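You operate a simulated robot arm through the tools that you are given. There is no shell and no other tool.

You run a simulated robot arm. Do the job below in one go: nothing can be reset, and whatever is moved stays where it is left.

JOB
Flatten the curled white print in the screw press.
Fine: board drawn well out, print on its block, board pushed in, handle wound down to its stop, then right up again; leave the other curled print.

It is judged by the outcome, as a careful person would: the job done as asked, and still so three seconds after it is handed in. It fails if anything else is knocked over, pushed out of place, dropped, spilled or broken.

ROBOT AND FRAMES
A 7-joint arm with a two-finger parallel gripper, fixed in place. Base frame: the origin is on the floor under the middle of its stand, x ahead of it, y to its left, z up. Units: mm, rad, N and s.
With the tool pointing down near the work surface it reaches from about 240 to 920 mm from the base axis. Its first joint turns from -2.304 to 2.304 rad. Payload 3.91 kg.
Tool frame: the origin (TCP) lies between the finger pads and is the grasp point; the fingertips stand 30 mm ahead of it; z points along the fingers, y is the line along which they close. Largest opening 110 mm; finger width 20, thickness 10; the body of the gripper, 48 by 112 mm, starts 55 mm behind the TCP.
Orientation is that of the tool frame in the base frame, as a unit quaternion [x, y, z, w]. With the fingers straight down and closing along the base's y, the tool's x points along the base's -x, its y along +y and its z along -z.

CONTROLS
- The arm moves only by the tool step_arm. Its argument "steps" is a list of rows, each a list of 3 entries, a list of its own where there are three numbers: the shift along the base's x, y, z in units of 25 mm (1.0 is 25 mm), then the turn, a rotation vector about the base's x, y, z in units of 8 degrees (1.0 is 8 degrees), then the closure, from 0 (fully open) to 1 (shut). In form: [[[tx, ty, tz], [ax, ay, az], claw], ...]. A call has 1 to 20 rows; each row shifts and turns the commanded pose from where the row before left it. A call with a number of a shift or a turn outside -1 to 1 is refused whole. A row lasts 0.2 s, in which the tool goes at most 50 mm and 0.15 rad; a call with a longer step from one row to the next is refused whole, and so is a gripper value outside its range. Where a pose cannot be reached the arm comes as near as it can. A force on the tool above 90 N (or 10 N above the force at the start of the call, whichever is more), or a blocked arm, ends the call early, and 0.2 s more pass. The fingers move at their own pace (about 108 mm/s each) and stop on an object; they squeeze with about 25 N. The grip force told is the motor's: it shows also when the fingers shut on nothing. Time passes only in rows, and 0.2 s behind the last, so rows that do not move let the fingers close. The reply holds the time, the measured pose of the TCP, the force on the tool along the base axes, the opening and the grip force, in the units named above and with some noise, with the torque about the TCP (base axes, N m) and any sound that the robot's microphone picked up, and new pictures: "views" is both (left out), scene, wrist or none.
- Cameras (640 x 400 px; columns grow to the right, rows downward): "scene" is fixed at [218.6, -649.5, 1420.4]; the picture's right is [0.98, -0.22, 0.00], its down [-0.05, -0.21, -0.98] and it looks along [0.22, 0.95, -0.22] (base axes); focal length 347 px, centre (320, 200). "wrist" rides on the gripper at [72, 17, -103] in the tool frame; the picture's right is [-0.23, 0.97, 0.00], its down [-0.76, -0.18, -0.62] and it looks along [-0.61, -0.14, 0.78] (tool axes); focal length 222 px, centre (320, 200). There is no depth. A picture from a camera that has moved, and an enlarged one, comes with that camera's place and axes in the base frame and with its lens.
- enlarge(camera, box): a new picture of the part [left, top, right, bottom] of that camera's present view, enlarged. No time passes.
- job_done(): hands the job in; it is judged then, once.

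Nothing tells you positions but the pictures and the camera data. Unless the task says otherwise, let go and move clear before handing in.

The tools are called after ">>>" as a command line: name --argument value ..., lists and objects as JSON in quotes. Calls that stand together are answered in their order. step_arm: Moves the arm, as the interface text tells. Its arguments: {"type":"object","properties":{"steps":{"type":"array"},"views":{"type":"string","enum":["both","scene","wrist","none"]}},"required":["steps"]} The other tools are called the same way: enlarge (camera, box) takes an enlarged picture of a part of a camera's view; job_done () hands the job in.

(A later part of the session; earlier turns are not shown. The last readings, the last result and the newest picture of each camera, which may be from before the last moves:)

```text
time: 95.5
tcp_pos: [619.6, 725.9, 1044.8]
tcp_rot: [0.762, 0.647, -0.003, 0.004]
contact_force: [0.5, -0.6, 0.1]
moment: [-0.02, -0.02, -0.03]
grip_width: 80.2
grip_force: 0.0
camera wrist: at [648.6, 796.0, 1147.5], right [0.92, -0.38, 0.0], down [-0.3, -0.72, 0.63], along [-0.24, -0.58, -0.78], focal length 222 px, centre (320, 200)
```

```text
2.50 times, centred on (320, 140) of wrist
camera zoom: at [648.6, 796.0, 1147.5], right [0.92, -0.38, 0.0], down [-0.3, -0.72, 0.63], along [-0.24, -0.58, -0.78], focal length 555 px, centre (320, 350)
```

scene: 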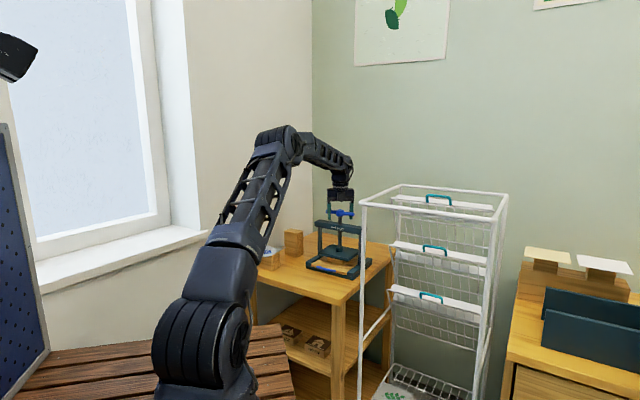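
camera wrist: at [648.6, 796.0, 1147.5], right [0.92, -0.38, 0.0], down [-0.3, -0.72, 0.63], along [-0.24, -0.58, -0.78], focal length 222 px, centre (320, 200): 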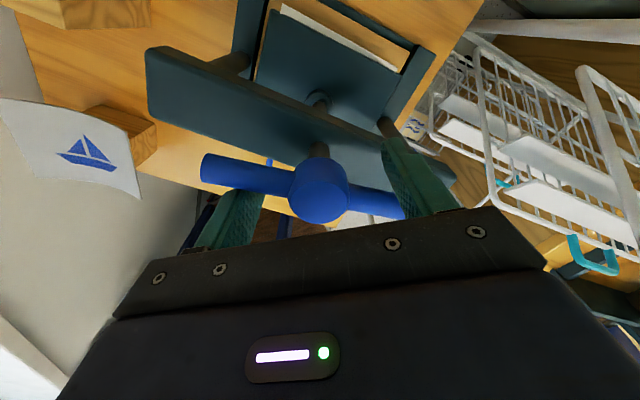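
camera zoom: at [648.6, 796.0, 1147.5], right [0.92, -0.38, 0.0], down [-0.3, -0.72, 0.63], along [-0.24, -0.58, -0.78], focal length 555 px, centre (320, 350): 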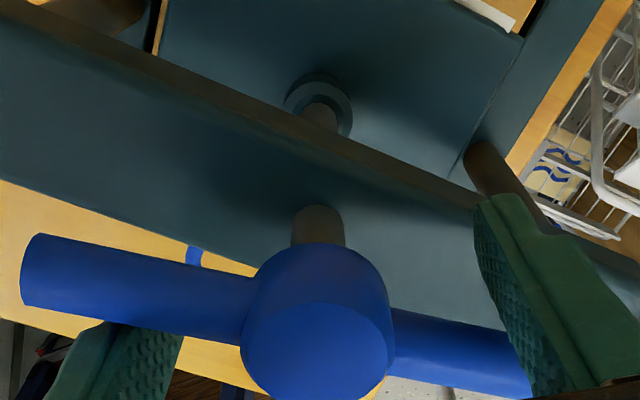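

The plate is almost down on the print. Continuing clockwise to find the stop.

>>> step_arm --steps '[[[0, 0, 0], [0, 0, -1], 0.27], [[0, 0, 0], [0, 0, -1], 0.27], [[0, 0, 0], [0, 0, -1], 0.27], [[0, 0, 0], [0, 0, -1], 0.27], [[0, 0, 0], [0, 0, -1], 0.27], [[0, 0, 0], [0, 0, 0], 0.27]]'

>>> enlarge --camera "scene" --box '[290, 160, 400, 280]'

>>> enlarge --camera "wrist" --box '[200, 60, 440, 220]'

```text
time: 96.5
tcp_pos: [617.0, 727.6, 1045.0]
tcp_rot: [0.837, 0.547, -0.005, 0.001]
contact_force: [-0.4, -8.0, -2.5]
moment: [0.34, 0.4, 3.03]
grip_width: 90.5
grip_force: 10.0
stopped in row 4: the arm was blocked; the commanded pose is now the measured one
camera wrist: at [662.4, 788.2, 1147.0], right [0.8, -0.6, 0.0], down [-0.47, -0.62, 0.63], along [-0.38, -0.51, -0.78], focal length 222 px, centre (320, 200)
```

scene: 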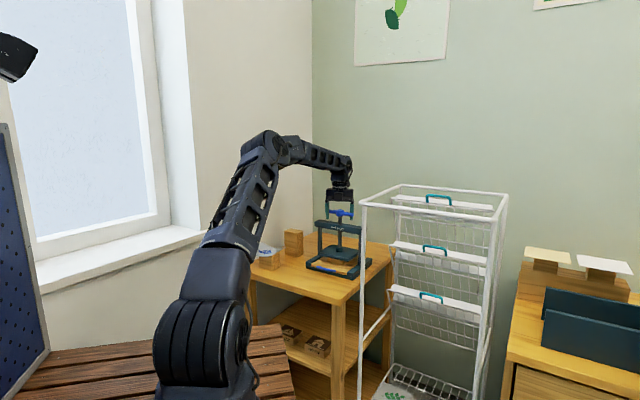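
wrist: 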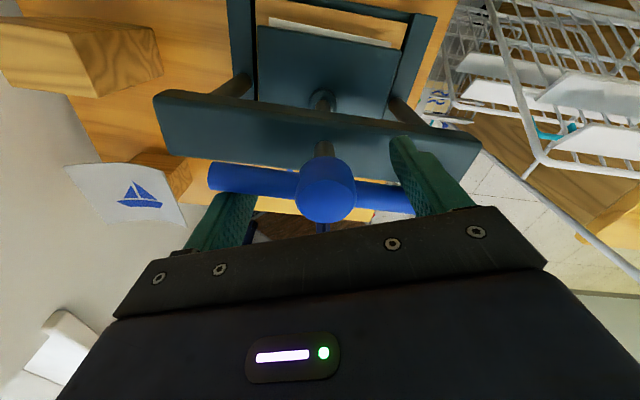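

```text
3.33 times, centred on (345, 220) of scene
camera zoom: at [218.6, -649.5, 1420.4], right [0.98, -0.22, 0.0], down [-0.05, -0.21, -0.98], along [0.22, 0.95, -0.22], focal length 1156 px, centre (237, 133)
```

zoom: 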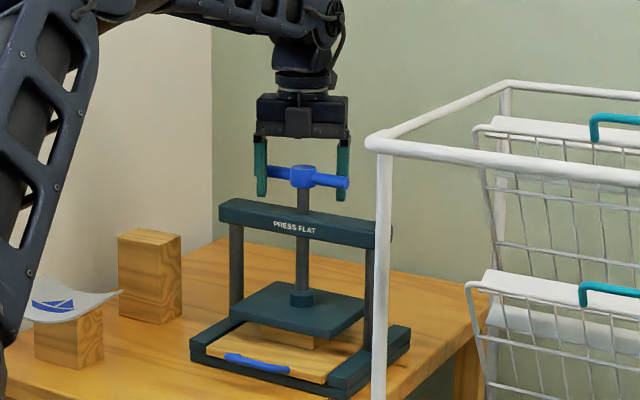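

```text
2.50 times, centred on (320, 140) of wrist
camera zoom: at [662.4, 788.2, 1147.0], right [0.8, -0.6, 0.0], down [-0.47, -0.62, 0.63], along [-0.38, -0.51, -0.78], focal length 555 px, centre (320, 350)
```

zoom: 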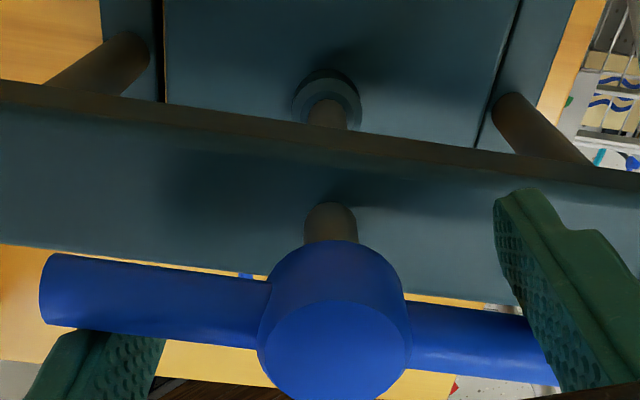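

Blocked with ~3 N·m on the handle, so this looks like the bottom stop. I'll check the plate and print.

>>> enlarge --camera "scene" --box '[305, 235, 365, 280]'

>>> enlarge --camera "wrist" --box '[230, 0, 460, 120]'

```text
8.89 times, centred on (335, 258) of scene
camera zoom: at [218.6, -649.5, 1420.4], right [0.98, -0.22, 0.0], down [-0.05, -0.21, -0.98], along [0.22, 0.95, -0.22], focal length 3084 px, centre (187, -311)
```

zoom: 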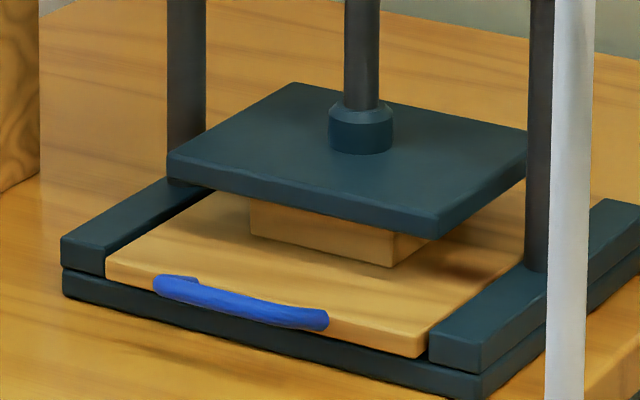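

```text
2.78 times, centred on (345, 60) of wrist
camera zoom: at [662.4, 788.2, 1147.0], right [0.8, -0.6, 0.0], down [-0.47, -0.62, 0.63], along [-0.38, -0.51, -0.78], focal length 618 px, centre (250, 590)
```

zoom: 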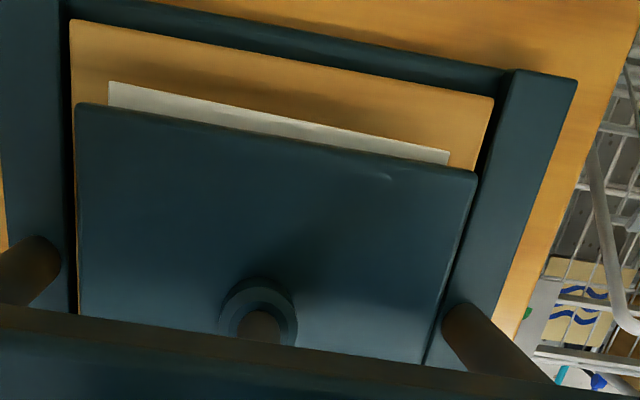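

The print now looks flat under the plate. To be sure this is the true stop, I'll try a little more clockwise torque.

>>> step_arm --steps '[[[0.03, -0.03, 0], [0, 0, -0.5], 0.2], [[0, 0, 0], [0, 0, -0.5], 0.2], [[0, 0, 0], [0, 0, -0.5], 0.2], [[0, 0, 0], [0, 0, 0], 0.2]]' --views "none"

>>> enlarge --camera "scene" --box '[290, 160, 400, 280]'

>>> enlarge --camera "scene" --box '[305, 235, 365, 280]'

```text
time: 97.5
tcp_pos: [618.1, 727.9, 1044.8]
tcp_rot: [0.883, 0.47, -0.005, 0.002]
contact_force: [5.9, -17.9, -9.2]
moment: [1.02, 0.82, 35.07]
grip_width: 90.9
grip_force: 2.4
```

```text
3.33 times, centred on (345, 220) of scene
camera zoom: at [218.6, -649.5, 1420.4], right [0.98, -0.22, 0.0], down [-0.05, -0.21, -0.98], along [0.22, 0.95, -0.22], focal length 1156 px, centre (237, 133)
```

zoom: 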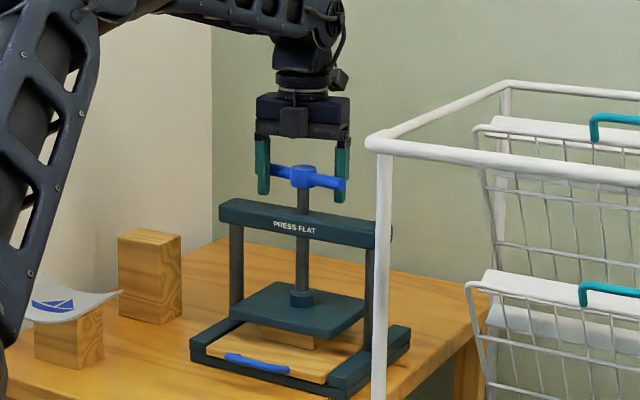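

```text
8.89 times, centred on (335, 258) of scene
camera zoom: at [218.6, -649.5, 1420.4], right [0.98, -0.22, 0.0], down [-0.05, -0.21, -0.98], along [0.22, 0.95, -0.22], focal length 3084 px, centre (187, -311)
```

zoom: 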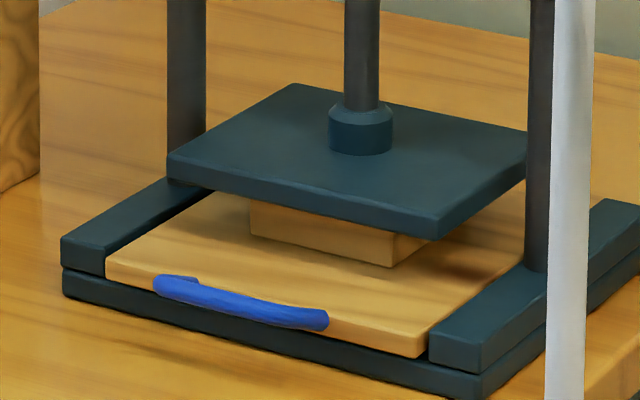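

35 N·m with no further plate movement confirms the bottom stop; the print is pressed flat. Now I'll back off and wind counter-clockwise: first swing the fork round to the other side of the bar.

>>> step_arm --steps '[[[0, 0, 0], [0, 0, 0.6], 0.25], [[0, 0, 0], [0, 0, 1], 0.27], [[0, 0, 0], [0, 0, 1], 0.27], [[0, 0, 0], [0, 0, 1], 0.27], [[0, 0, 0], [0, 0, 1], 0.27], [[0, 0, 0], [0, 0, 1], 0.27], [[0, 0, 0], [0, 0, 1], 0.27], [[0, 0, 0], [0, 0, 1], 0.27], [[0, 0, 0], [0, 0, 1], 0.27], [[0, 0, 0], [0, 0, 1], 0.27], [[0, 0, 0], [0, 0, 1], 0.27], [[0, 0, 0], [0, 0, 1], 0.27], [[0, 0, 0], [0, 0, 1], 0.27], [[0, 0, 0], [0, 0, 1], 0.27], [[0, 0, 0], [0, 0, 1], 0.27], [[0, 0, 0], [0, 0, 1], 0.27], [[0, 0, 0], [0, 0, 0], 0.27]]'

>>> enlarge --camera "scene" --box '[290, 160, 400, 280]'

>>> enlarge --camera "wrist" --box '[200, 60, 440, 220]'

```text
time: 101.1
tcp_pos: [617.9, 726.7, 1043.6]
tcp_rot: [0.009, 1.0, -0.001, 0.005]
contact_force: [-0.6, -0.8, -0.2]
moment: [-0.01, -0.02, 0.01]
grip_width: 80.2
grip_force: 0.1
camera wrist: at [544.6, 746.0, 1146.7], right [0.24, 0.97, 0.0], down [0.75, -0.19, 0.63], along [0.61, -0.15, -0.78], focal length 222 px, centre (320, 200)
```

scene: 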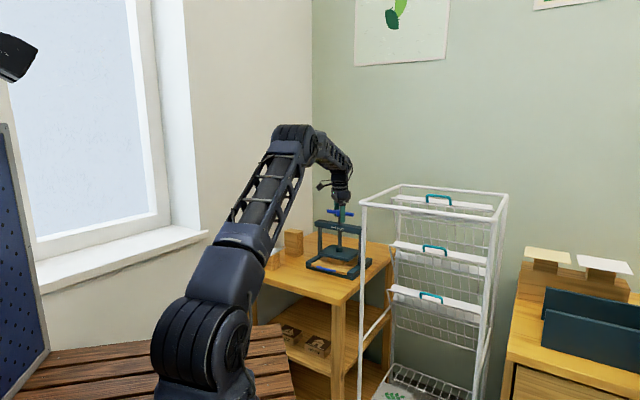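
wrist: 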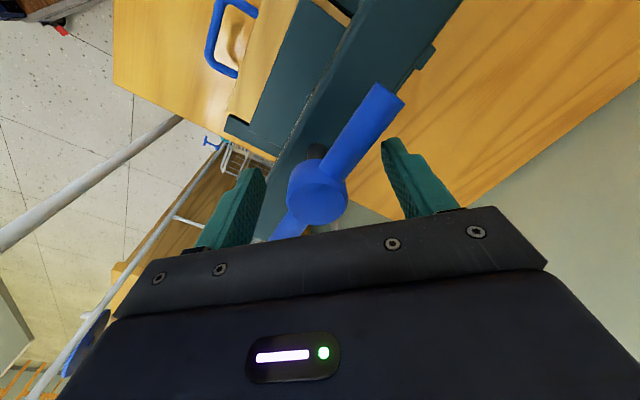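

```text
3.33 times, centred on (345, 220) of scene
camera zoom: at [218.6, -649.5, 1420.4], right [0.98, -0.22, 0.0], down [-0.05, -0.21, -0.98], along [0.22, 0.95, -0.22], focal length 1156 px, centre (237, 133)
```

zoom: 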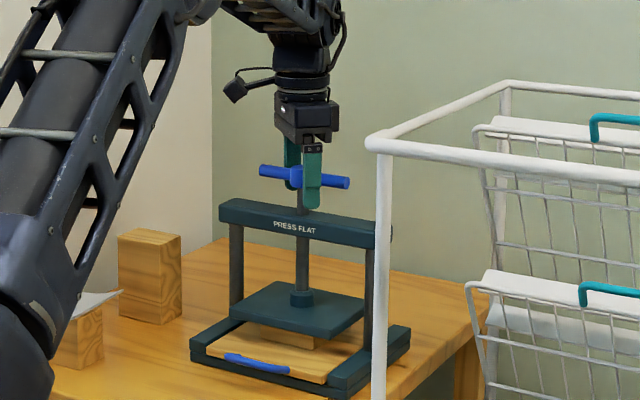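

```text
2.50 times, centred on (320, 140) of wrist
camera zoom: at [544.6, 746.0, 1146.7], right [0.24, 0.97, 0.0], down [0.75, -0.19, 0.63], along [0.61, -0.15, -0.78], focal length 555 px, centre (320, 350)
```

zoom: 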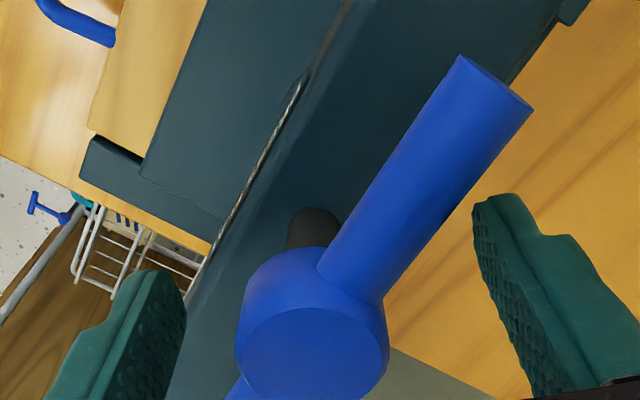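

Now pushing counter-clockwise to raise the plate.

>>> step_arm --steps '[[[0.03, -0.03, 0], [0, 0, 1], 0.27], [[0, 0, 0], [0, 0, 1], 0.27], [[0, 0, 0], [0, 0, 1], 0.27], [[0, 0, 0], [0, 0, 1], 0.27], [[0, 0, 0], [0, 0, 1], 0.27], [[0, 0, 0], [0, 0, 1], 0.27], [[0, 0, 0], [0, 0, 1], 0.27], [[0, 0, 0], [0, 0, 1], 0.27], [[0, 0, 0], [0, 0, 1], 0.27], [[0, 0, 0], [0, 0, 1], 0.27], [[0, 0, 0], [0, 0, 1], 0.27], [[0, 0, 0], [0, 0, 1], 0.27], [[0, 0, 0], [0, 0, 0], 0.27]]'

>>> enlarge --camera "scene" --box '[290, 160, 400, 280]'

```text
time: 103.9
tcp_pos: [619.4, 726.4, 1044.8]
tcp_rot: [0.737, -0.676, -0.003, -0.005]
contact_force: [0.0, -0.7, -0.2]
moment: [-0.04, 0.04, -0.09]
grip_width: 80.7
grip_force: 0.5
camera wrist: at [608.7, 651.5, 1146.9], right [-0.99, 0.14, 0.0], down [0.11, 0.77, 0.63], along [0.09, 0.62, -0.78], focal length 222 px, centre (320, 200)
```

scene: 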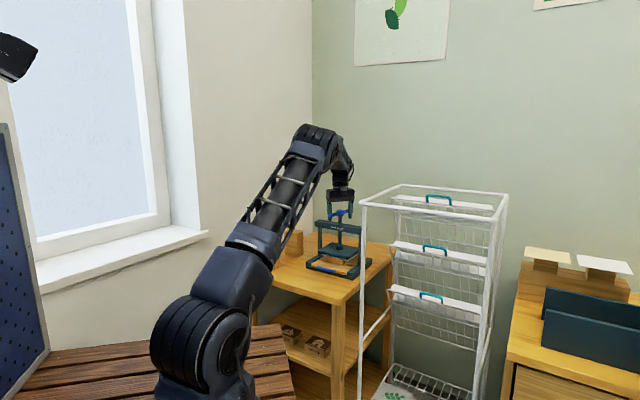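
wrist: 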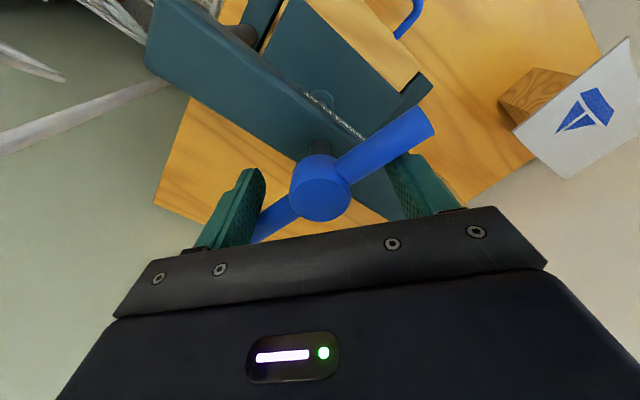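

```text
3.33 times, centred on (345, 220) of scene
camera zoom: at [218.6, -649.5, 1420.4], right [0.98, -0.22, 0.0], down [-0.05, -0.21, -0.98], along [0.22, 0.95, -0.22], focal length 1156 px, centre (237, 133)
```

zoom: 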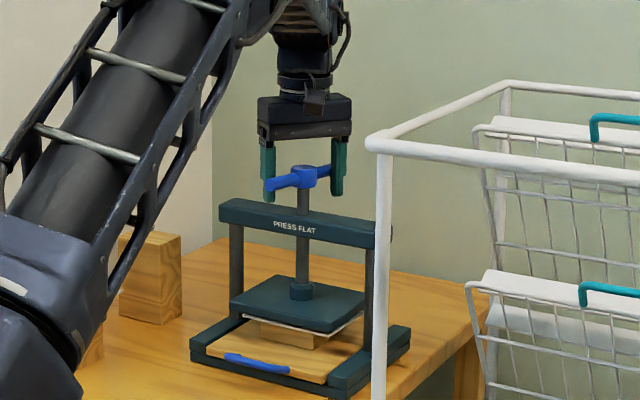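

The plate is rising and the print underneath is visibly flat. I'm at the end of this sweep, so I'll lift clear of the bar, rotate back clockwise, and re-engage for the next counter-clockwise sweep.

>>> step_arm --steps '[[[0, 0, 0], [0, 0, -0.3], 0.27], [[0, 0, 0.7], [0, 0, 0], 0.27], [[0, 0, 0.8], [0, 0, 0], 0.27], [[0, 0, 0.6], [0, 0, -0.5], 0.27], [[0, 0, 0], [0, 0, -1], 0.27], [[0, 0, 0], [0, 0, -1], 0.27], [[0, 0, 0], [0, 0, -1], 0.27], [[0, 0, 0], [0, 0, -1], 0.27], [[0, 0, 0], [0, 0, -1], 0.27], [[0, 0, 0], [0, 0, -1], 0.27], [[0, 0, 0], [0, 0, -1], 0.27], [[0, 0, 0], [0, 0, -1], 0.27], [[0, 0, 0], [0, 0, -1], 0.27], [[0, 0, 0], [0, 0, -1], 0.27], [[0, 0, 0], [0, 0, -1], 0.27], [[0, 0, 0], [0, 0, -1], 0.27], [[0, 0, 0], [0, 0, -1], 0.27], [[0, 0, 0], [0, 0, -1], 0.27], [[0, 0, 0], [0, 0, -1], 0.27], [[0, 0, 0], [0, 0, -1], 0.27]]' --views "none"

>>> step_arm --steps '[[[0, 0, 0], [0, 0, -1], 0.27], [[0, 0, 0], [0, 0, -1], 0.27], [[0, 0, 0], [0, 0, -1], 0.27], [[0, 0, 0], [0, 0, -1], 0.27], [[0, 0, 0], [0, 0, -1], 0.27], [[0, 0, 0], [0, 0, -1], 0.27], [[0, 0, 0], [0, 0, -1], 0.27], [[0, 0, 0], [0, 0, -1], 0.27], [[0, 0, 0], [0, 0, -1], 0.27], [[0, 0, 0], [0, 0, 0], 0.27]]'

>>> enlarge --camera "scene" --box '[290, 160, 400, 280]'

>>> enlarge --camera "wrist" --box '[200, 60, 440, 220]'

```text
time: 108.1
tcp_pos: [618.5, 723.9, 1097.3]
tcp_rot: [0.339, 0.941, -0.003, 0.005]
contact_force: [0.4, 0.3, 0.2]
moment: [-0.02, 0.02, -0.02]
grip_width: 80.4
grip_force: 0.1
```

```text
time: 110.3
tcp_pos: [618.1, 726.1, 1097.0]
tcp_rot: [0.827, 0.563, -0.005, 0.002]
contact_force: [-0.7, 0.2, -0.2]
moment: [-0.01, -0.01, 0.01]
grip_width: 80.0
grip_force: 0.1
camera wrist: at [661.8, 788.8, 1200.1], right [0.82, -0.57, 0.0], down [-0.44, -0.64, 0.63], along [-0.36, -0.52, -0.78], focal length 222 px, centre (320, 200)
```

scene: 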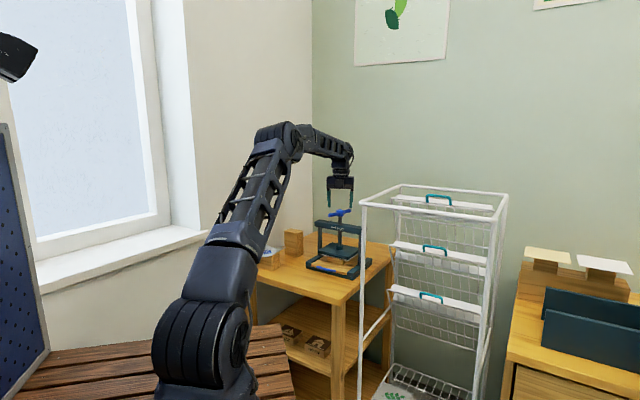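
wrist: 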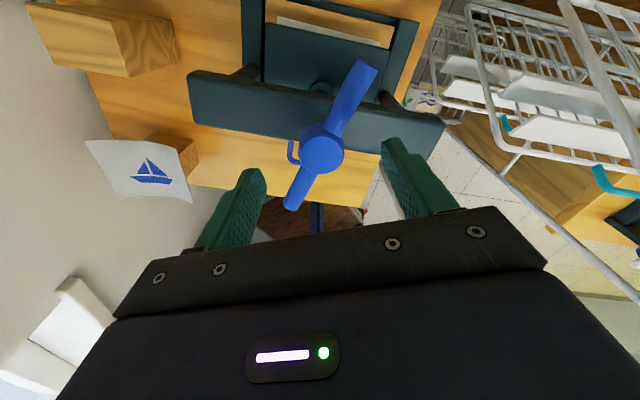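

```text
3.33 times, centred on (345, 220) of scene
camera zoom: at [218.6, -649.5, 1420.4], right [0.98, -0.22, 0.0], down [-0.05, -0.21, -0.98], along [0.22, 0.95, -0.22], focal length 1156 px, centre (237, 133)
```

zoom: 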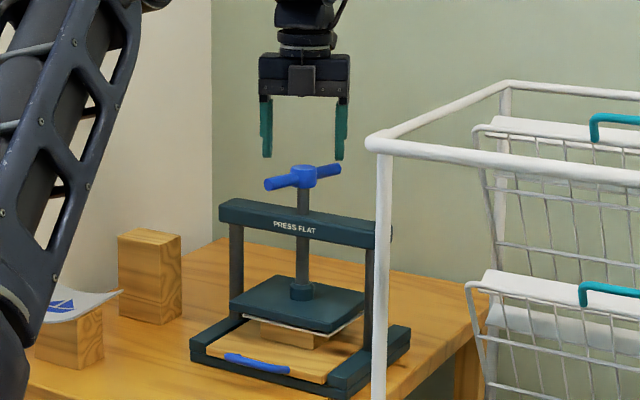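

```text
2.50 times, centred on (320, 140) of wrist
camera zoom: at [661.8, 788.8, 1200.1], right [0.82, -0.57, 0.0], down [-0.44, -0.64, 0.63], along [-0.36, -0.52, -0.78], focal length 555 px, centre (320, 350)
```

zoom: 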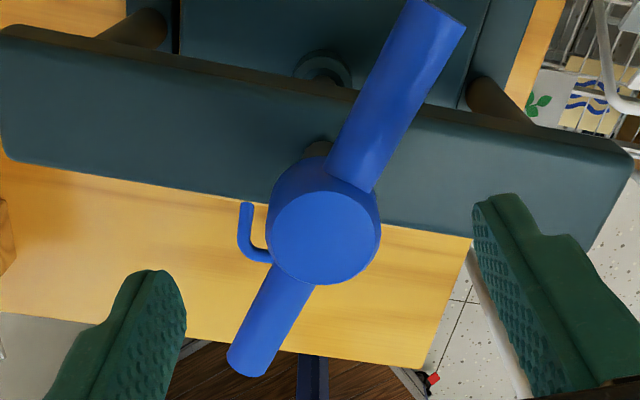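

The handle held its position while free. I'll descend and do the next counter-clockwise sweep.

>>> step_arm --steps '[[[0.03, -0.02, -0.7], [0, 0, 0], 0.27], [[0, 0, -0.7], [0, 0, 0], 0.27], [[0, 0, -0.68], [0, 0, 0], 0.27], [[0, 0, 0], [0, 0, 1], 0.27], [[0, 0, 0], [0, 0, 1], 0.27], [[0, 0, 0], [0, 0, 1], 0.27], [[0, 0, 0], [0, 0, 1], 0.27], [[0, 0, 0], [0, 0, 1], 0.27], [[0, 0, 0], [0, 0, 1], 0.27], [[0, 0, 0], [0, 0, 1], 0.27], [[0, 0, 0], [0, 0, 1], 0.27], [[0, 0, 0], [0, 0, 1], 0.27], [[0, 0, 0], [0, 0, 1], 0.27], [[0, 0, 0], [0, 0, 1], 0.27], [[0, 0, 0], [0, 0, 1], 0.27], [[0, 0, 0], [0, 0, 1], 0.27], [[0, 0, 0], [0, 0, 1], 0.27], [[0, 0, 0], [0, 0, 1], 0.27]]'

>>> enlarge --camera "scene" --box '[290, 160, 400, 280]'

```text
time: 114.1
tcp_pos: [620.0, 724.8, 1045.8]
tcp_rot: [-0.074, 0.997, 0.0, 0.005]
contact_force: [-1.1, -0.3, 1.2]
moment: [-0.01, -0.04, -0.05]
grip_width: 80.8
grip_force: 0.5
camera wrist: at [545.2, 731.6, 1147.3], right [0.08, 1.0, 0.0], down [0.77, -0.06, 0.63], along [0.63, -0.05, -0.78], focal length 222 px, centre (320, 200)
```

scene: 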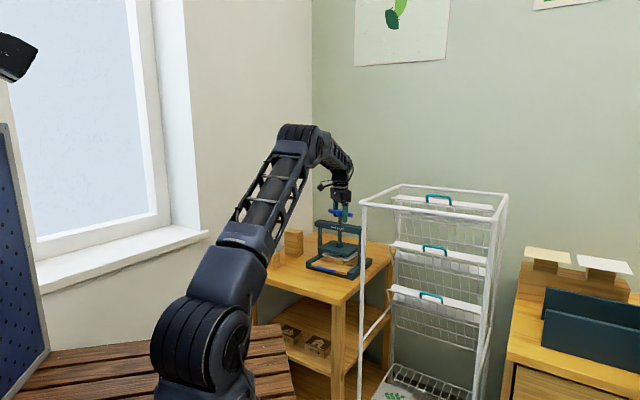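
wrist: 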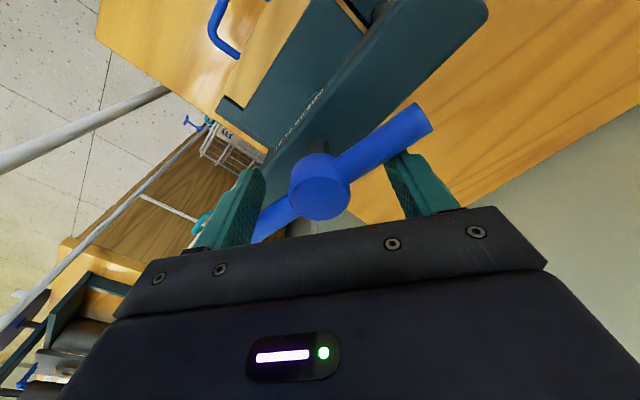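

```text
3.33 times, centred on (345, 220) of scene
camera zoom: at [218.6, -649.5, 1420.4], right [0.98, -0.22, 0.0], down [-0.05, -0.21, -0.98], along [0.22, 0.95, -0.22], focal length 1156 px, centre (237, 133)
```

zoom: 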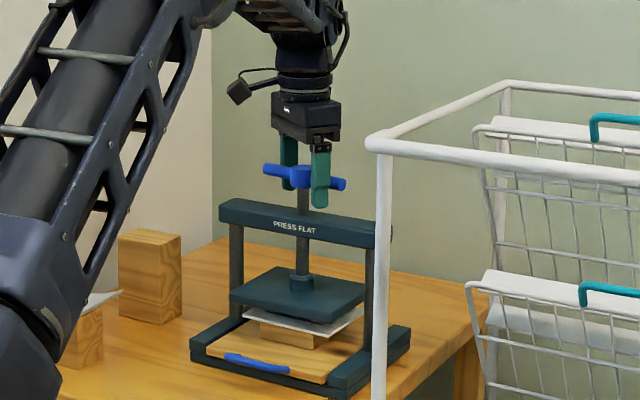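

Works well: the plate rises and the print stays flat on its block. Continuing.

>>> step_arm --steps '[[[0, 0, 0], [0, 0, 1], 0.27], [[0, 0, 0], [0, 0, 1], 0.27], [[0, 0, 0], [0, 0, 1], 0.27], [[0, 0, 0], [0, 0, 1], 0.27], [[0, 0, 0], [0, 0, 1], 0.27], [[0, 0, 0], [0, 0, 1], 0.27], [[0, 0, 0], [0, 0, 1], 0.27], [[0, 0, 0], [0, 0, 1], 0.27], [[0, 0, 0], [0, 0, 1], 0.27], [[0, 0, 0], [0, 0, 1], 0.27], [[0, 0, 0], [0, 0, 0.8], 0.27], [[0, 0, 0], [0, 0, 0], 0.27]]' --views "none"

>>> step_arm --steps '[[[0, 0, 0], [0, 0, -0.3], 0.27], [[0, 0, 0.7], [0, 0, 0], 0.27], [[0, 0, 0.8], [0, 0, 0], 0.27], [[0, 0, 0.6], [0, 0, -0.5], 0.27], [[0, 0, 0], [0, 0, -1], 0.27], [[0, 0, 0], [0, 0, -1], 0.27], [[0, 0, 0], [0, 0, -1], 0.27], [[0, 0, 0], [0, 0, -1], 0.27], [[0, 0, 0], [0, 0, -1], 0.27], [[0, 0, 0], [0, 0, -1], 0.27], [[0, 0, 0], [0, 0, -1], 0.27], [[0, 0, 0], [0, 0, -1], 0.27], [[0, 0, 0], [0, 0, -1], 0.27], [[0, 0, 0], [0, 0, -1], 0.27], [[0, 0, 0], [0, 0, -1], 0.27], [[0, 0, 0], [0, 0, -1], 0.27], [[0, 0, 0], [0, 0, -1], 0.27], [[0, 0, 0], [0, 0, -1], 0.27], [[0, 0, 0], [0, 0, -1], 0.27], [[0, 0, 0], [0, 0, -1], 0.27]]'

>>> enlarge --camera "scene" --box '[290, 160, 400, 280]'

```text
time: 116.7
tcp_pos: [619.2, 726.2, 1045.4]
tcp_rot: [0.737, -0.676, -0.003, -0.004]
contact_force: [-1.8, 0.2, -0.5]
moment: [-0.01, 0.0, -0.05]
grip_width: 80.6
grip_force: 0.5
```

```text
time: 120.9
tcp_pos: [619.1, 723.8, 1097.6]
tcp_rot: [0.339, 0.941, -0.001, 0.004]
contact_force: [0.7, 0.2, -0.5]
moment: [-0.02, -0.02, 0.01]
grip_width: 80.4
grip_force: 0.0
camera wrist: at [573.9, 785.5, 1200.6], right [0.8, 0.61, 0.0], down [0.47, -0.62, 0.63], along [0.38, -0.5, -0.78], focal length 222 px, centre (320, 200)
```

scene: 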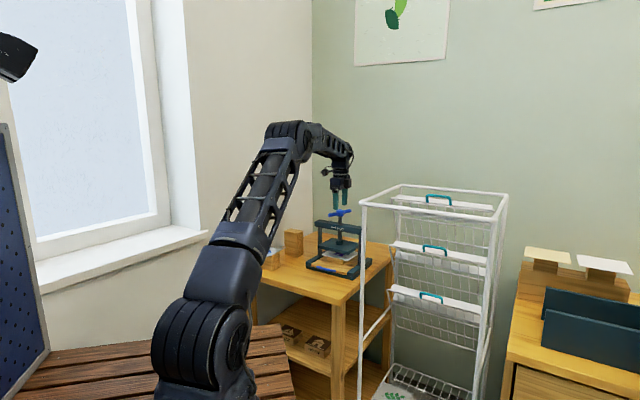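
wrist: 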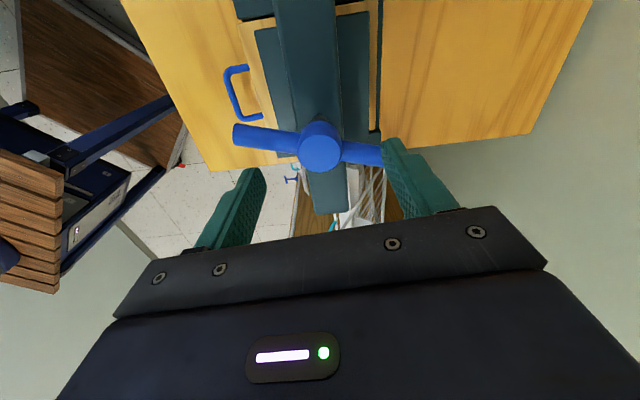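

```text
3.33 times, centred on (345, 220) of scene
camera zoom: at [218.6, -649.5, 1420.4], right [0.98, -0.22, 0.0], down [-0.05, -0.21, -0.98], along [0.22, 0.95, -0.22], focal length 1156 px, centre (237, 133)
```

zoom: 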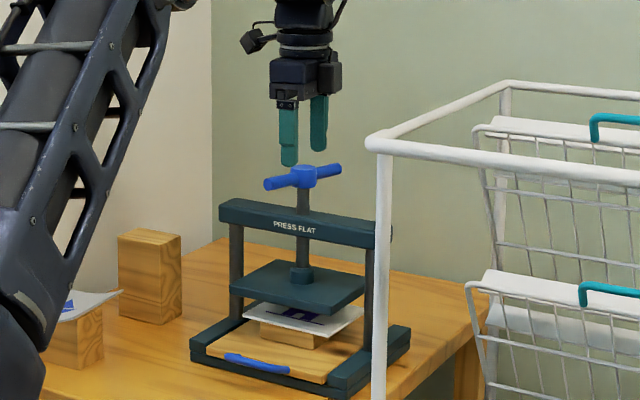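

The plate is well up now; by my count about 110° remain to the top. Re-engaging for the last sweep.

>>> step_arm --steps '[[[0, 0, 0], [0, 0, -1], 0.27], [[0, 0, 0], [0, 0, -1], 0.27], [[0, 0, 0], [0, 0, -1], 0.27], [[0, 0, 0], [0, 0, -1], 0.27], [[0, 0, 0], [0, 0, -1], 0.27], [[0, 0, 0], [0, 0, -1], 0.27], [[0, 0, 0], [0, 0, -1], 0.27], [[0, 0, 0], [0, 0, -1], 0.27], [[0, 0, 0], [0, 0, 0], 0.27]]'

>>> enlarge --camera "wrist" --box '[200, 60, 440, 220]'

```text
time: 122.9
tcp_pos: [619.1, 725.1, 1097.2]
tcp_rot: [0.786, 0.618, -0.004, 0.003]
contact_force: [-0.3, 0.7, 0.1]
moment: [-0.02, 0.01, 0.01]
grip_width: 80.4
grip_force: 0.0
camera wrist: at [653.6, 793.2, 1199.8], right [0.89, -0.45, 0.0], down [-0.35, -0.69, 0.63], along [-0.28, -0.56, -0.78], focal length 222 px, centre (320, 200)
```

scene: 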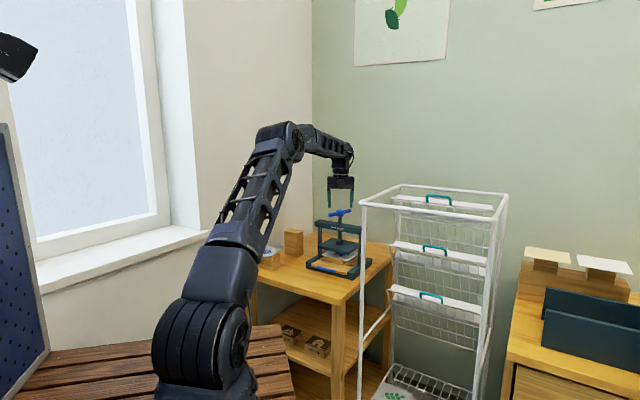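
wrist: 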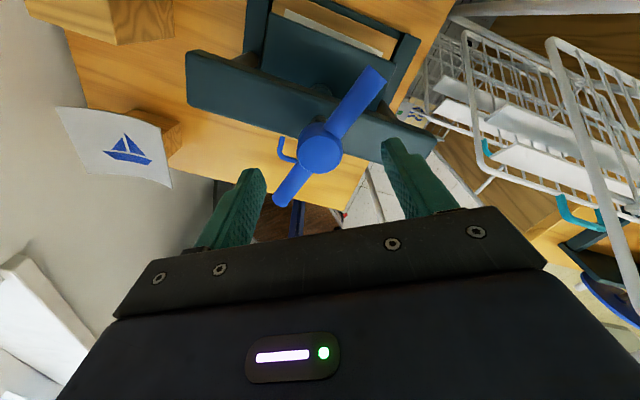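

```text
2.50 times, centred on (320, 140) of wrist
camera zoom: at [653.6, 793.2, 1199.8], right [0.89, -0.45, 0.0], down [-0.35, -0.69, 0.63], along [-0.28, -0.56, -0.78], focal length 555 px, centre (320, 350)
```

zoom: 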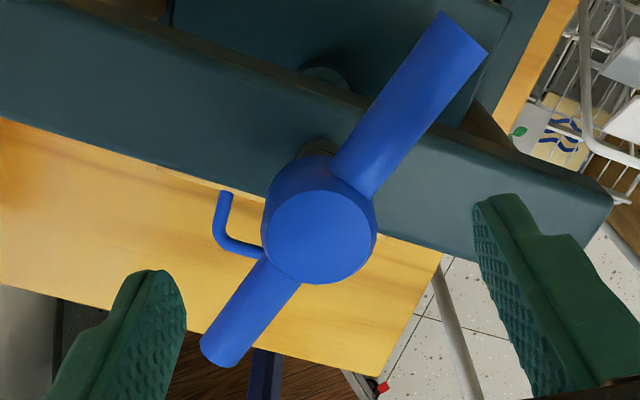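

>>> step_arm --steps '[[[0.02, 0, -0.7], [0, 0, 0], 0.27], [[0, 0, -0.7], [0, 0, 0], 0.27], [[0, 0, -0.68], [0, 0, 0], 0.27], [[0, 0, 0], [0, 0, 1], 0.27], [[0, 0, 0], [0, 0, 1], 0.27], [[0, 0, 0], [0, 0, 1], 0.27], [[0, 0, 0], [0, 0, 1], 0.27], [[0, 0, 0], [0, 0, 1], 0.27], [[0, 0, 0], [0, 0, 1], 0.27], [[0, 0, 0], [0, 0, 1], 0.27], [[0, 0, 0], [0, 0, 1], 0.27], [[0, 0, 0], [0, 0, 1], 0.27], [[0, 0, 0], [0, 0, 1], 0.27], [[0, 0, 0], [0, 0, 1], 0.27], [[0, 0, 0], [0, 0, 0.8], 0.27], [[0, 0, 0], [0, 0, 0], 0.27]]'

>>> enlarge --camera "scene" --box '[290, 160, 400, 280]'

```text
time: 126.3
tcp_pos: [620.9, 725.2, 1044.9]
tcp_rot: [0.078, 0.997, -0.002, 0.004]
contact_force: [-2.6, -0.2, -0.5]
moment: [-0.01, 0.02, -0.05]
grip_width: 80.4
grip_force: 0.7
camera wrist: at [550.0, 754.2, 1147.9], right [0.38, 0.93, 0.0], down [0.72, -0.29, 0.63], along [0.58, -0.24, -0.78], focal length 222 px, centre (320, 200)
```

scene: 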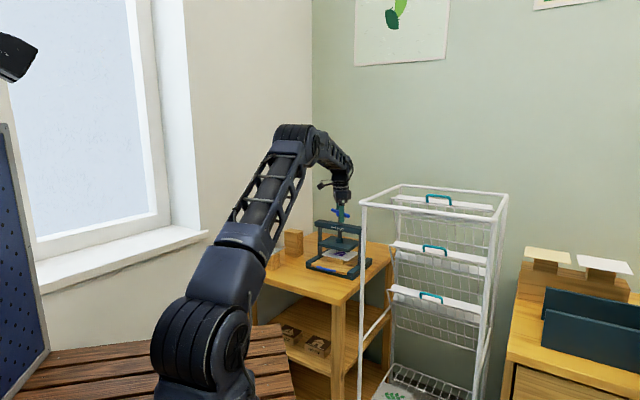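
wrist: 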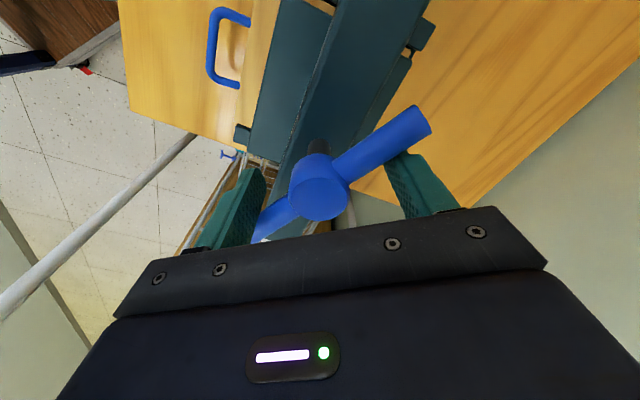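

```text
3.33 times, centred on (345, 220) of scene
camera zoom: at [218.6, -649.5, 1420.4], right [0.98, -0.22, 0.0], down [-0.05, -0.21, -0.98], along [0.22, 0.95, -0.22], focal length 1156 px, centre (237, 133)
```

zoom: 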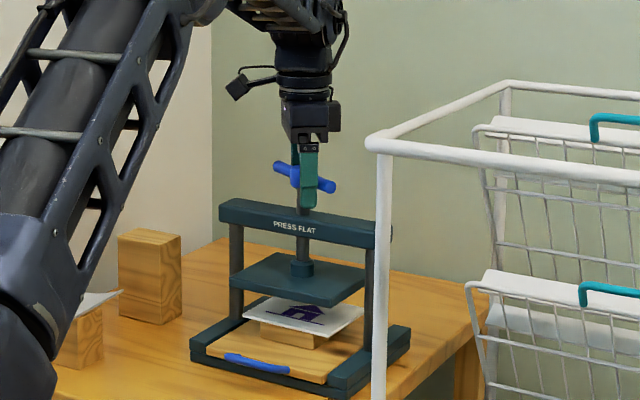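

Nearly at the top. I'll continue in smaller steps watching for the upper stop.

>>> step_arm --steps '[[[0, 0, 0], [0, 0, 0.6], 0.27], [[0, 0, 0], [0, 0, 0.6], 0.27], [[0, 0, 0], [0, 0, 0.6], 0.27], [[0, 0, 0], [0, 0, 0.6], 0.27], [[0, 0, 0], [0, 0, 0.5], 0.27], [[0, 0, 0], [0, 0, 0], 0.27]]' --views "scene"

>>> enlarge --camera "scene" --box '[290, 200, 400, 290]'

```text
time: 127.7
tcp_pos: [619.4, 725.5, 1046.0]
tcp_rot: [-0.124, 0.992, 0.0, 0.006]
contact_force: [-0.8, -1.9, 0.4]
moment: [0.02, 0.0, -0.05]
grip_width: 81.2
grip_force: 0.1
```

scene: 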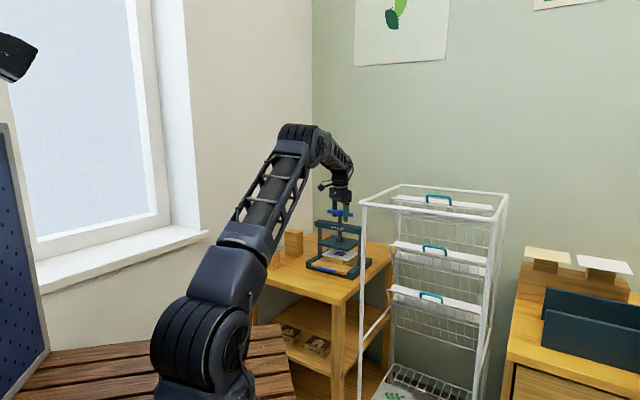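

```text
4.44 times, centred on (345, 245) of scene
camera zoom: at [218.6, -649.5, 1420.4], right [0.98, -0.22, 0.0], down [-0.05, -0.21, -0.98], along [0.22, 0.95, -0.22], focal length 1542 px, centre (209, 0)
```

zoom: 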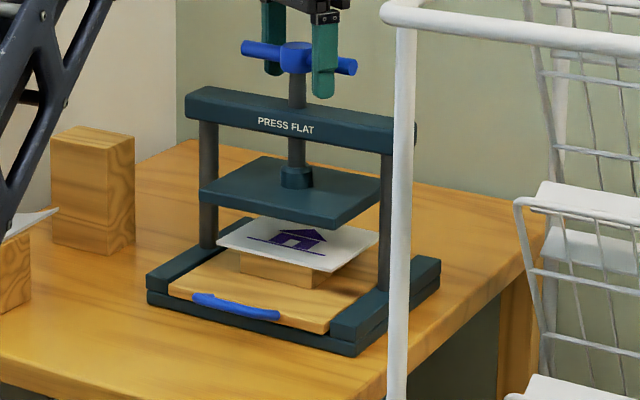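

Plate is nearly at its initial height. A bit more until the top stop is felt.

>>> step_arm --steps '[[[0, 0, 0], [0, 0, 0.3], 0.27], [[0, 0, 0], [0, 0, 0.3], 0.27], [[0, 0, 0], [0, 0, 0], 0.27]]' --views "none"

>>> enlarge --camera "scene" --box '[290, 200, 400, 290]'

```text
time: 128.5
tcp_pos: [619.3, 726.4, 1046.3]
tcp_rot: [-0.165, 0.986, 0.0, 0.005]
contact_force: [-2.0, -0.8, -0.5]
moment: [0.02, -0.01, -0.05]
grip_width: 80.4
grip_force: 0.0
```

```text
4.44 times, centred on (345, 245) of scene
camera zoom: at [218.6, -649.5, 1420.4], right [0.98, -0.22, 0.0], down [-0.05, -0.21, -0.98], along [0.22, 0.95, -0.22], focal length 1542 px, centre (209, 0)
```

zoom: 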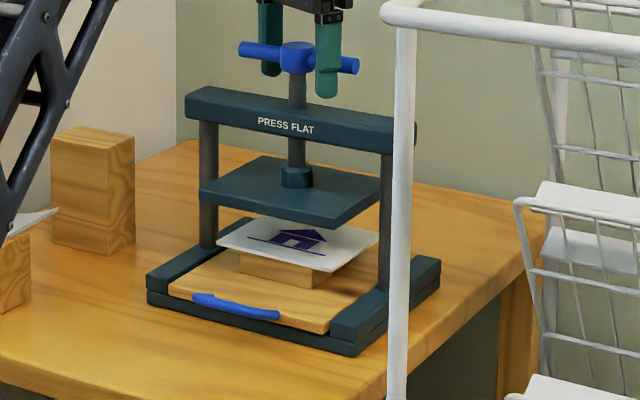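

>>> step_arm --steps '[[[0, 0, 0], [0, 0, 0.3], 0.27], [[0, 0, 0], [0, 0, 0.25], 0.27], [[0, 0, 0], [0, 0, 0], 0.27]]' --views "none"

>>> enlarge --camera "scene" --box '[290, 200, 400, 290]'

```text
time: 129.3
tcp_pos: [618.7, 726.7, 1046.0]
tcp_rot: [-0.201, 0.98, 0.0, 0.005]
contact_force: [-22.5, -11.7, -1.1]
moment: [0.56, 0.59, -7.72]
grip_width: 82.1
grip_force: 1.8
```

```text
4.44 times, centred on (345, 245) of scene
camera zoom: at [218.6, -649.5, 1420.4], right [0.98, -0.22, 0.0], down [-0.05, -0.21, -0.98], along [0.22, 0.95, -0.22], focal length 1542 px, centre (209, 0)
```

zoom: 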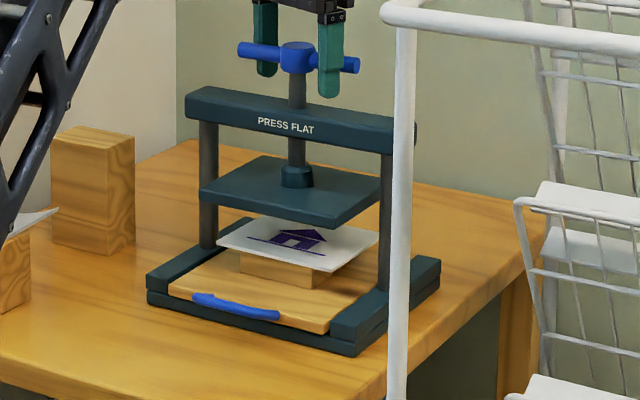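

Upper stop reached (≈8 N·m, plate back at its starting height). I'll unload, lift straight off the handle, and back away from the press.

>>> step_arm --steps '[[[0, 0, 0], [0, 0, -0.6], 0.27], [[0, 0, 0], [0, 0, -1], 0.27], [[0, 0, 0], [0, 0, -0.6], 0.27], [[0, 0, 0.6], [0, 0, 0], 0.27], [[0, 0, 0.8], [0, 0, 0], 0.27], [[0, 0, 0.8], [0, 0, 0], 0.27], [[0, 0, 0.9], [0, 0, 0], 0.27], [[0, 0, 0.9], [0, 0, 0], 0.27], [[0, 0, 0], [0, 0, 0], 0.27]]'

>>> enlarge --camera "scene" --box '[290, 200, 400, 290]'

```text
time: 131.3
tcp_pos: [618.8, 724.2, 1145.5]
tcp_rot: [-0.049, 0.999, -0.001, 0.005]
contact_force: [-0.5, 0.3, -0.6]
moment: [0.05, 0.01, -0.03]
grip_width: 80.4
grip_force: 0.0
camera wrist: at [544.6, 734.2, 1247.7], right [0.13, 0.99, 0.0], down [0.77, -0.1, 0.63], along [0.63, -0.08, -0.78], focal length 222 px, centre (320, 200)
```

scene: 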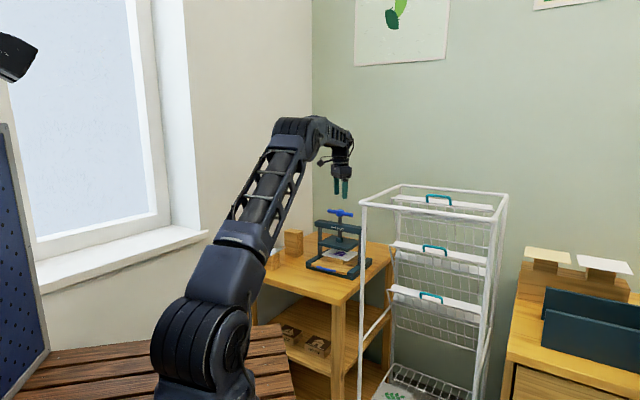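
wrist: 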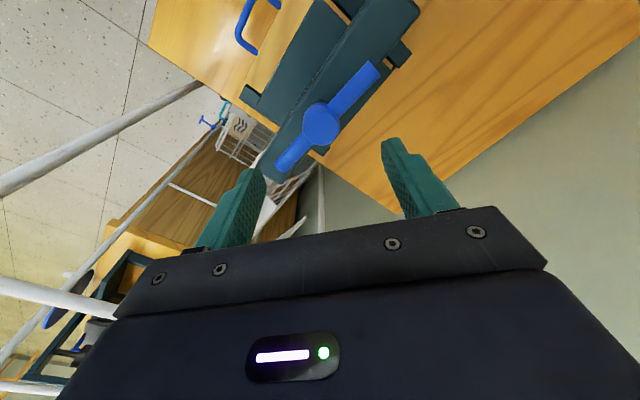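

```text
4.44 times, centred on (345, 245) of scene
camera zoom: at [218.6, -649.5, 1420.4], right [0.98, -0.22, 0.0], down [-0.05, -0.21, -0.98], along [0.22, 0.95, -0.22], focal length 1542 px, centre (209, 0)
```

zoom: 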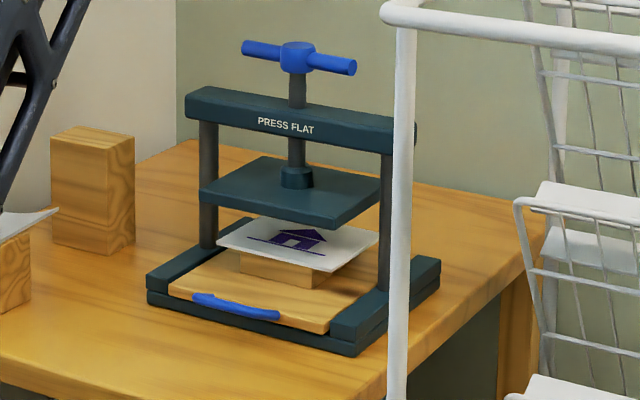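

Let me back away and see whether the handle holds at the top.

>>> step_arm --steps '[[[-0.6, -0.6, 0.2], [0, 0, 0], 0.27], [[-0.7, -0.7, 0.2], [0, 0, 0], 0.27], [[-0.7, -0.7, 0], [0, 0, 0], 0.27], [[-0.7, -0.7, 0], [0, 0, 0], 0.27], [[0, 0, 0], [0, 0, 0], 0.27], [[0, 0, 0], [0, 0, 0], 0.27]]' --views "none"

>>> enlarge --camera "scene" --box '[290, 200, 400, 290]'

>>> enlarge --camera "scene" --box '[230, 220, 330, 290]'

```text
time: 132.7
tcp_pos: [552.9, 657.5, 1156.8]
tcp_rot: [-0.05, 0.999, 0.0, 0.005]
contact_force: [0.0, -0.6, -0.1]
moment: [0.0, 0.0, 0.03]
grip_width: 80.4
grip_force: 0.1
```

```text
4.44 times, centred on (345, 245) of scene
camera zoom: at [218.6, -649.5, 1420.4], right [0.98, -0.22, 0.0], down [-0.05, -0.21, -0.98], along [0.22, 0.95, -0.22], focal length 1542 px, centre (209, 0)
```

zoom: 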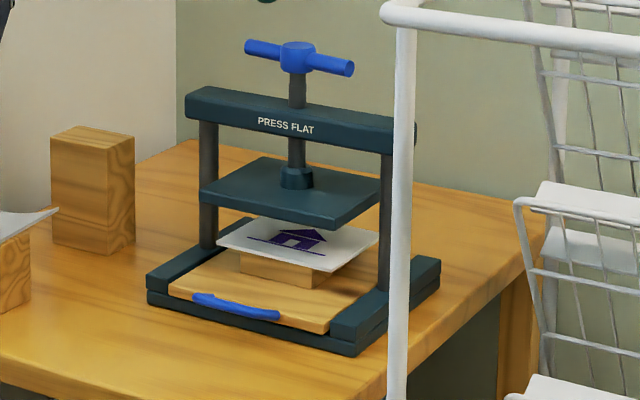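

```text
5.71 times, centred on (280, 255) of scene
camera zoom: at [218.6, -649.5, 1420.4], right [0.98, -0.22, 0.0], down [-0.05, -0.21, -0.98], along [0.22, 0.95, -0.22], focal length 1982 px, centre (549, -114)
```

zoom: 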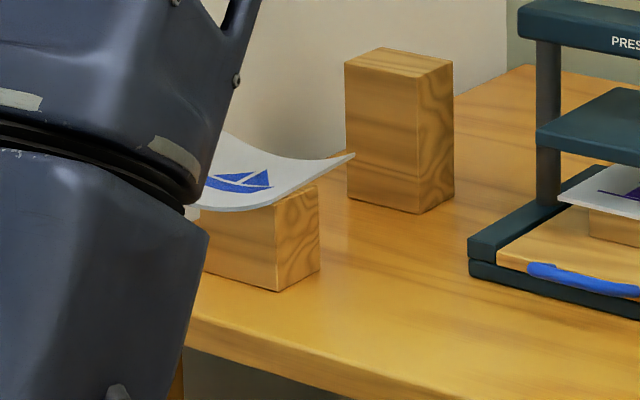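

The release from the loaded stop gave the handle a slight push and it is coasting down slowly; earlier, when I left it from rest, it held. I'll re-engage, bring it to just touching the top without load, let it come to rest, and withdraw gently.

>>> step_arm --steps '[[[0.66, 0.67, -0.4], [0, 0, -0.95], 0.27], [[0.66, 0.67, -0.5], [0, 0, -0.95], 0.27], [[0.66, 0.67, -0.5], [0, 0, -0.95], 0.27], [[0.66, 0.68, -0.5], [0, 0, -0.95], 0.27], [[0, 0, -0.3], [0, 0, 0], 0.27]]'

>>> enlarge --camera "wrist" --box '[200, 60, 440, 220]'

>>> enlarge --camera "scene" --box '[290, 160, 400, 280]'

```text
time: 133.9
tcp_pos: [619.9, 726.0, 1100.4]
tcp_rot: [0.214, 0.977, -0.002, 0.005]
contact_force: [0.6, 0.3, -0.8]
moment: [0.02, 0.0, 0.0]
grip_width: 80.4
grip_force: 0.0
camera wrist: at [560.3, 772.1, 1202.7], right [0.61, 0.79, 0.0], down [0.61, -0.48, 0.63], along [0.5, -0.39, -0.78], focal length 222 px, centre (320, 200)
```

scene: 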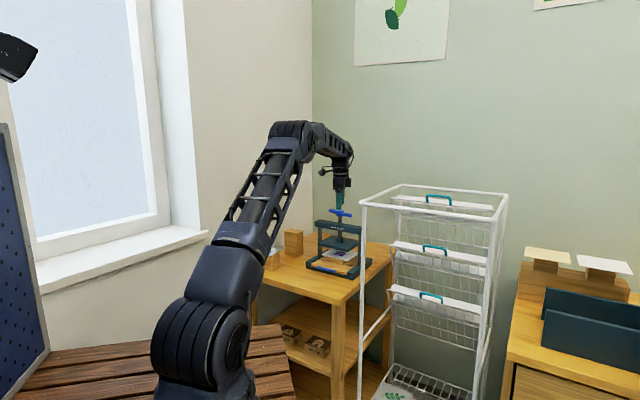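
wrist: 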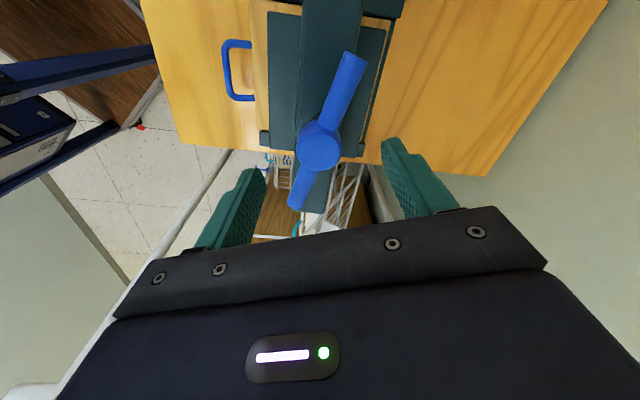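

```text
2.50 times, centred on (320, 140) of wrist
camera zoom: at [560.3, 772.1, 1202.7], right [0.61, 0.79, 0.0], down [0.61, -0.48, 0.63], along [0.5, -0.39, -0.78], focal length 555 px, centre (320, 350)
```

zoom: 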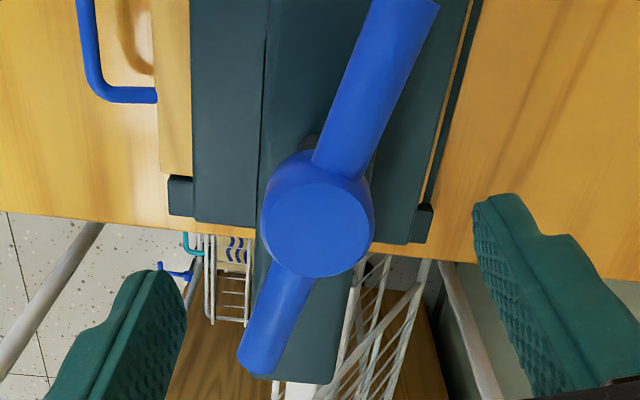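

```text
3.33 times, centred on (345, 220) of scene
camera zoom: at [218.6, -649.5, 1420.4], right [0.98, -0.22, 0.0], down [-0.05, -0.21, -0.98], along [0.22, 0.95, -0.22], focal length 1156 px, centre (237, 133)
```

zoom: 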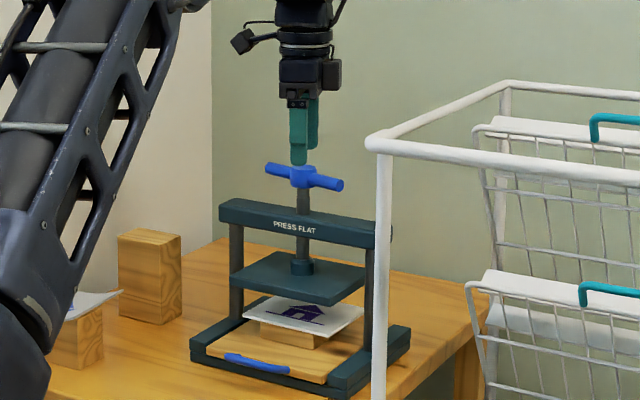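

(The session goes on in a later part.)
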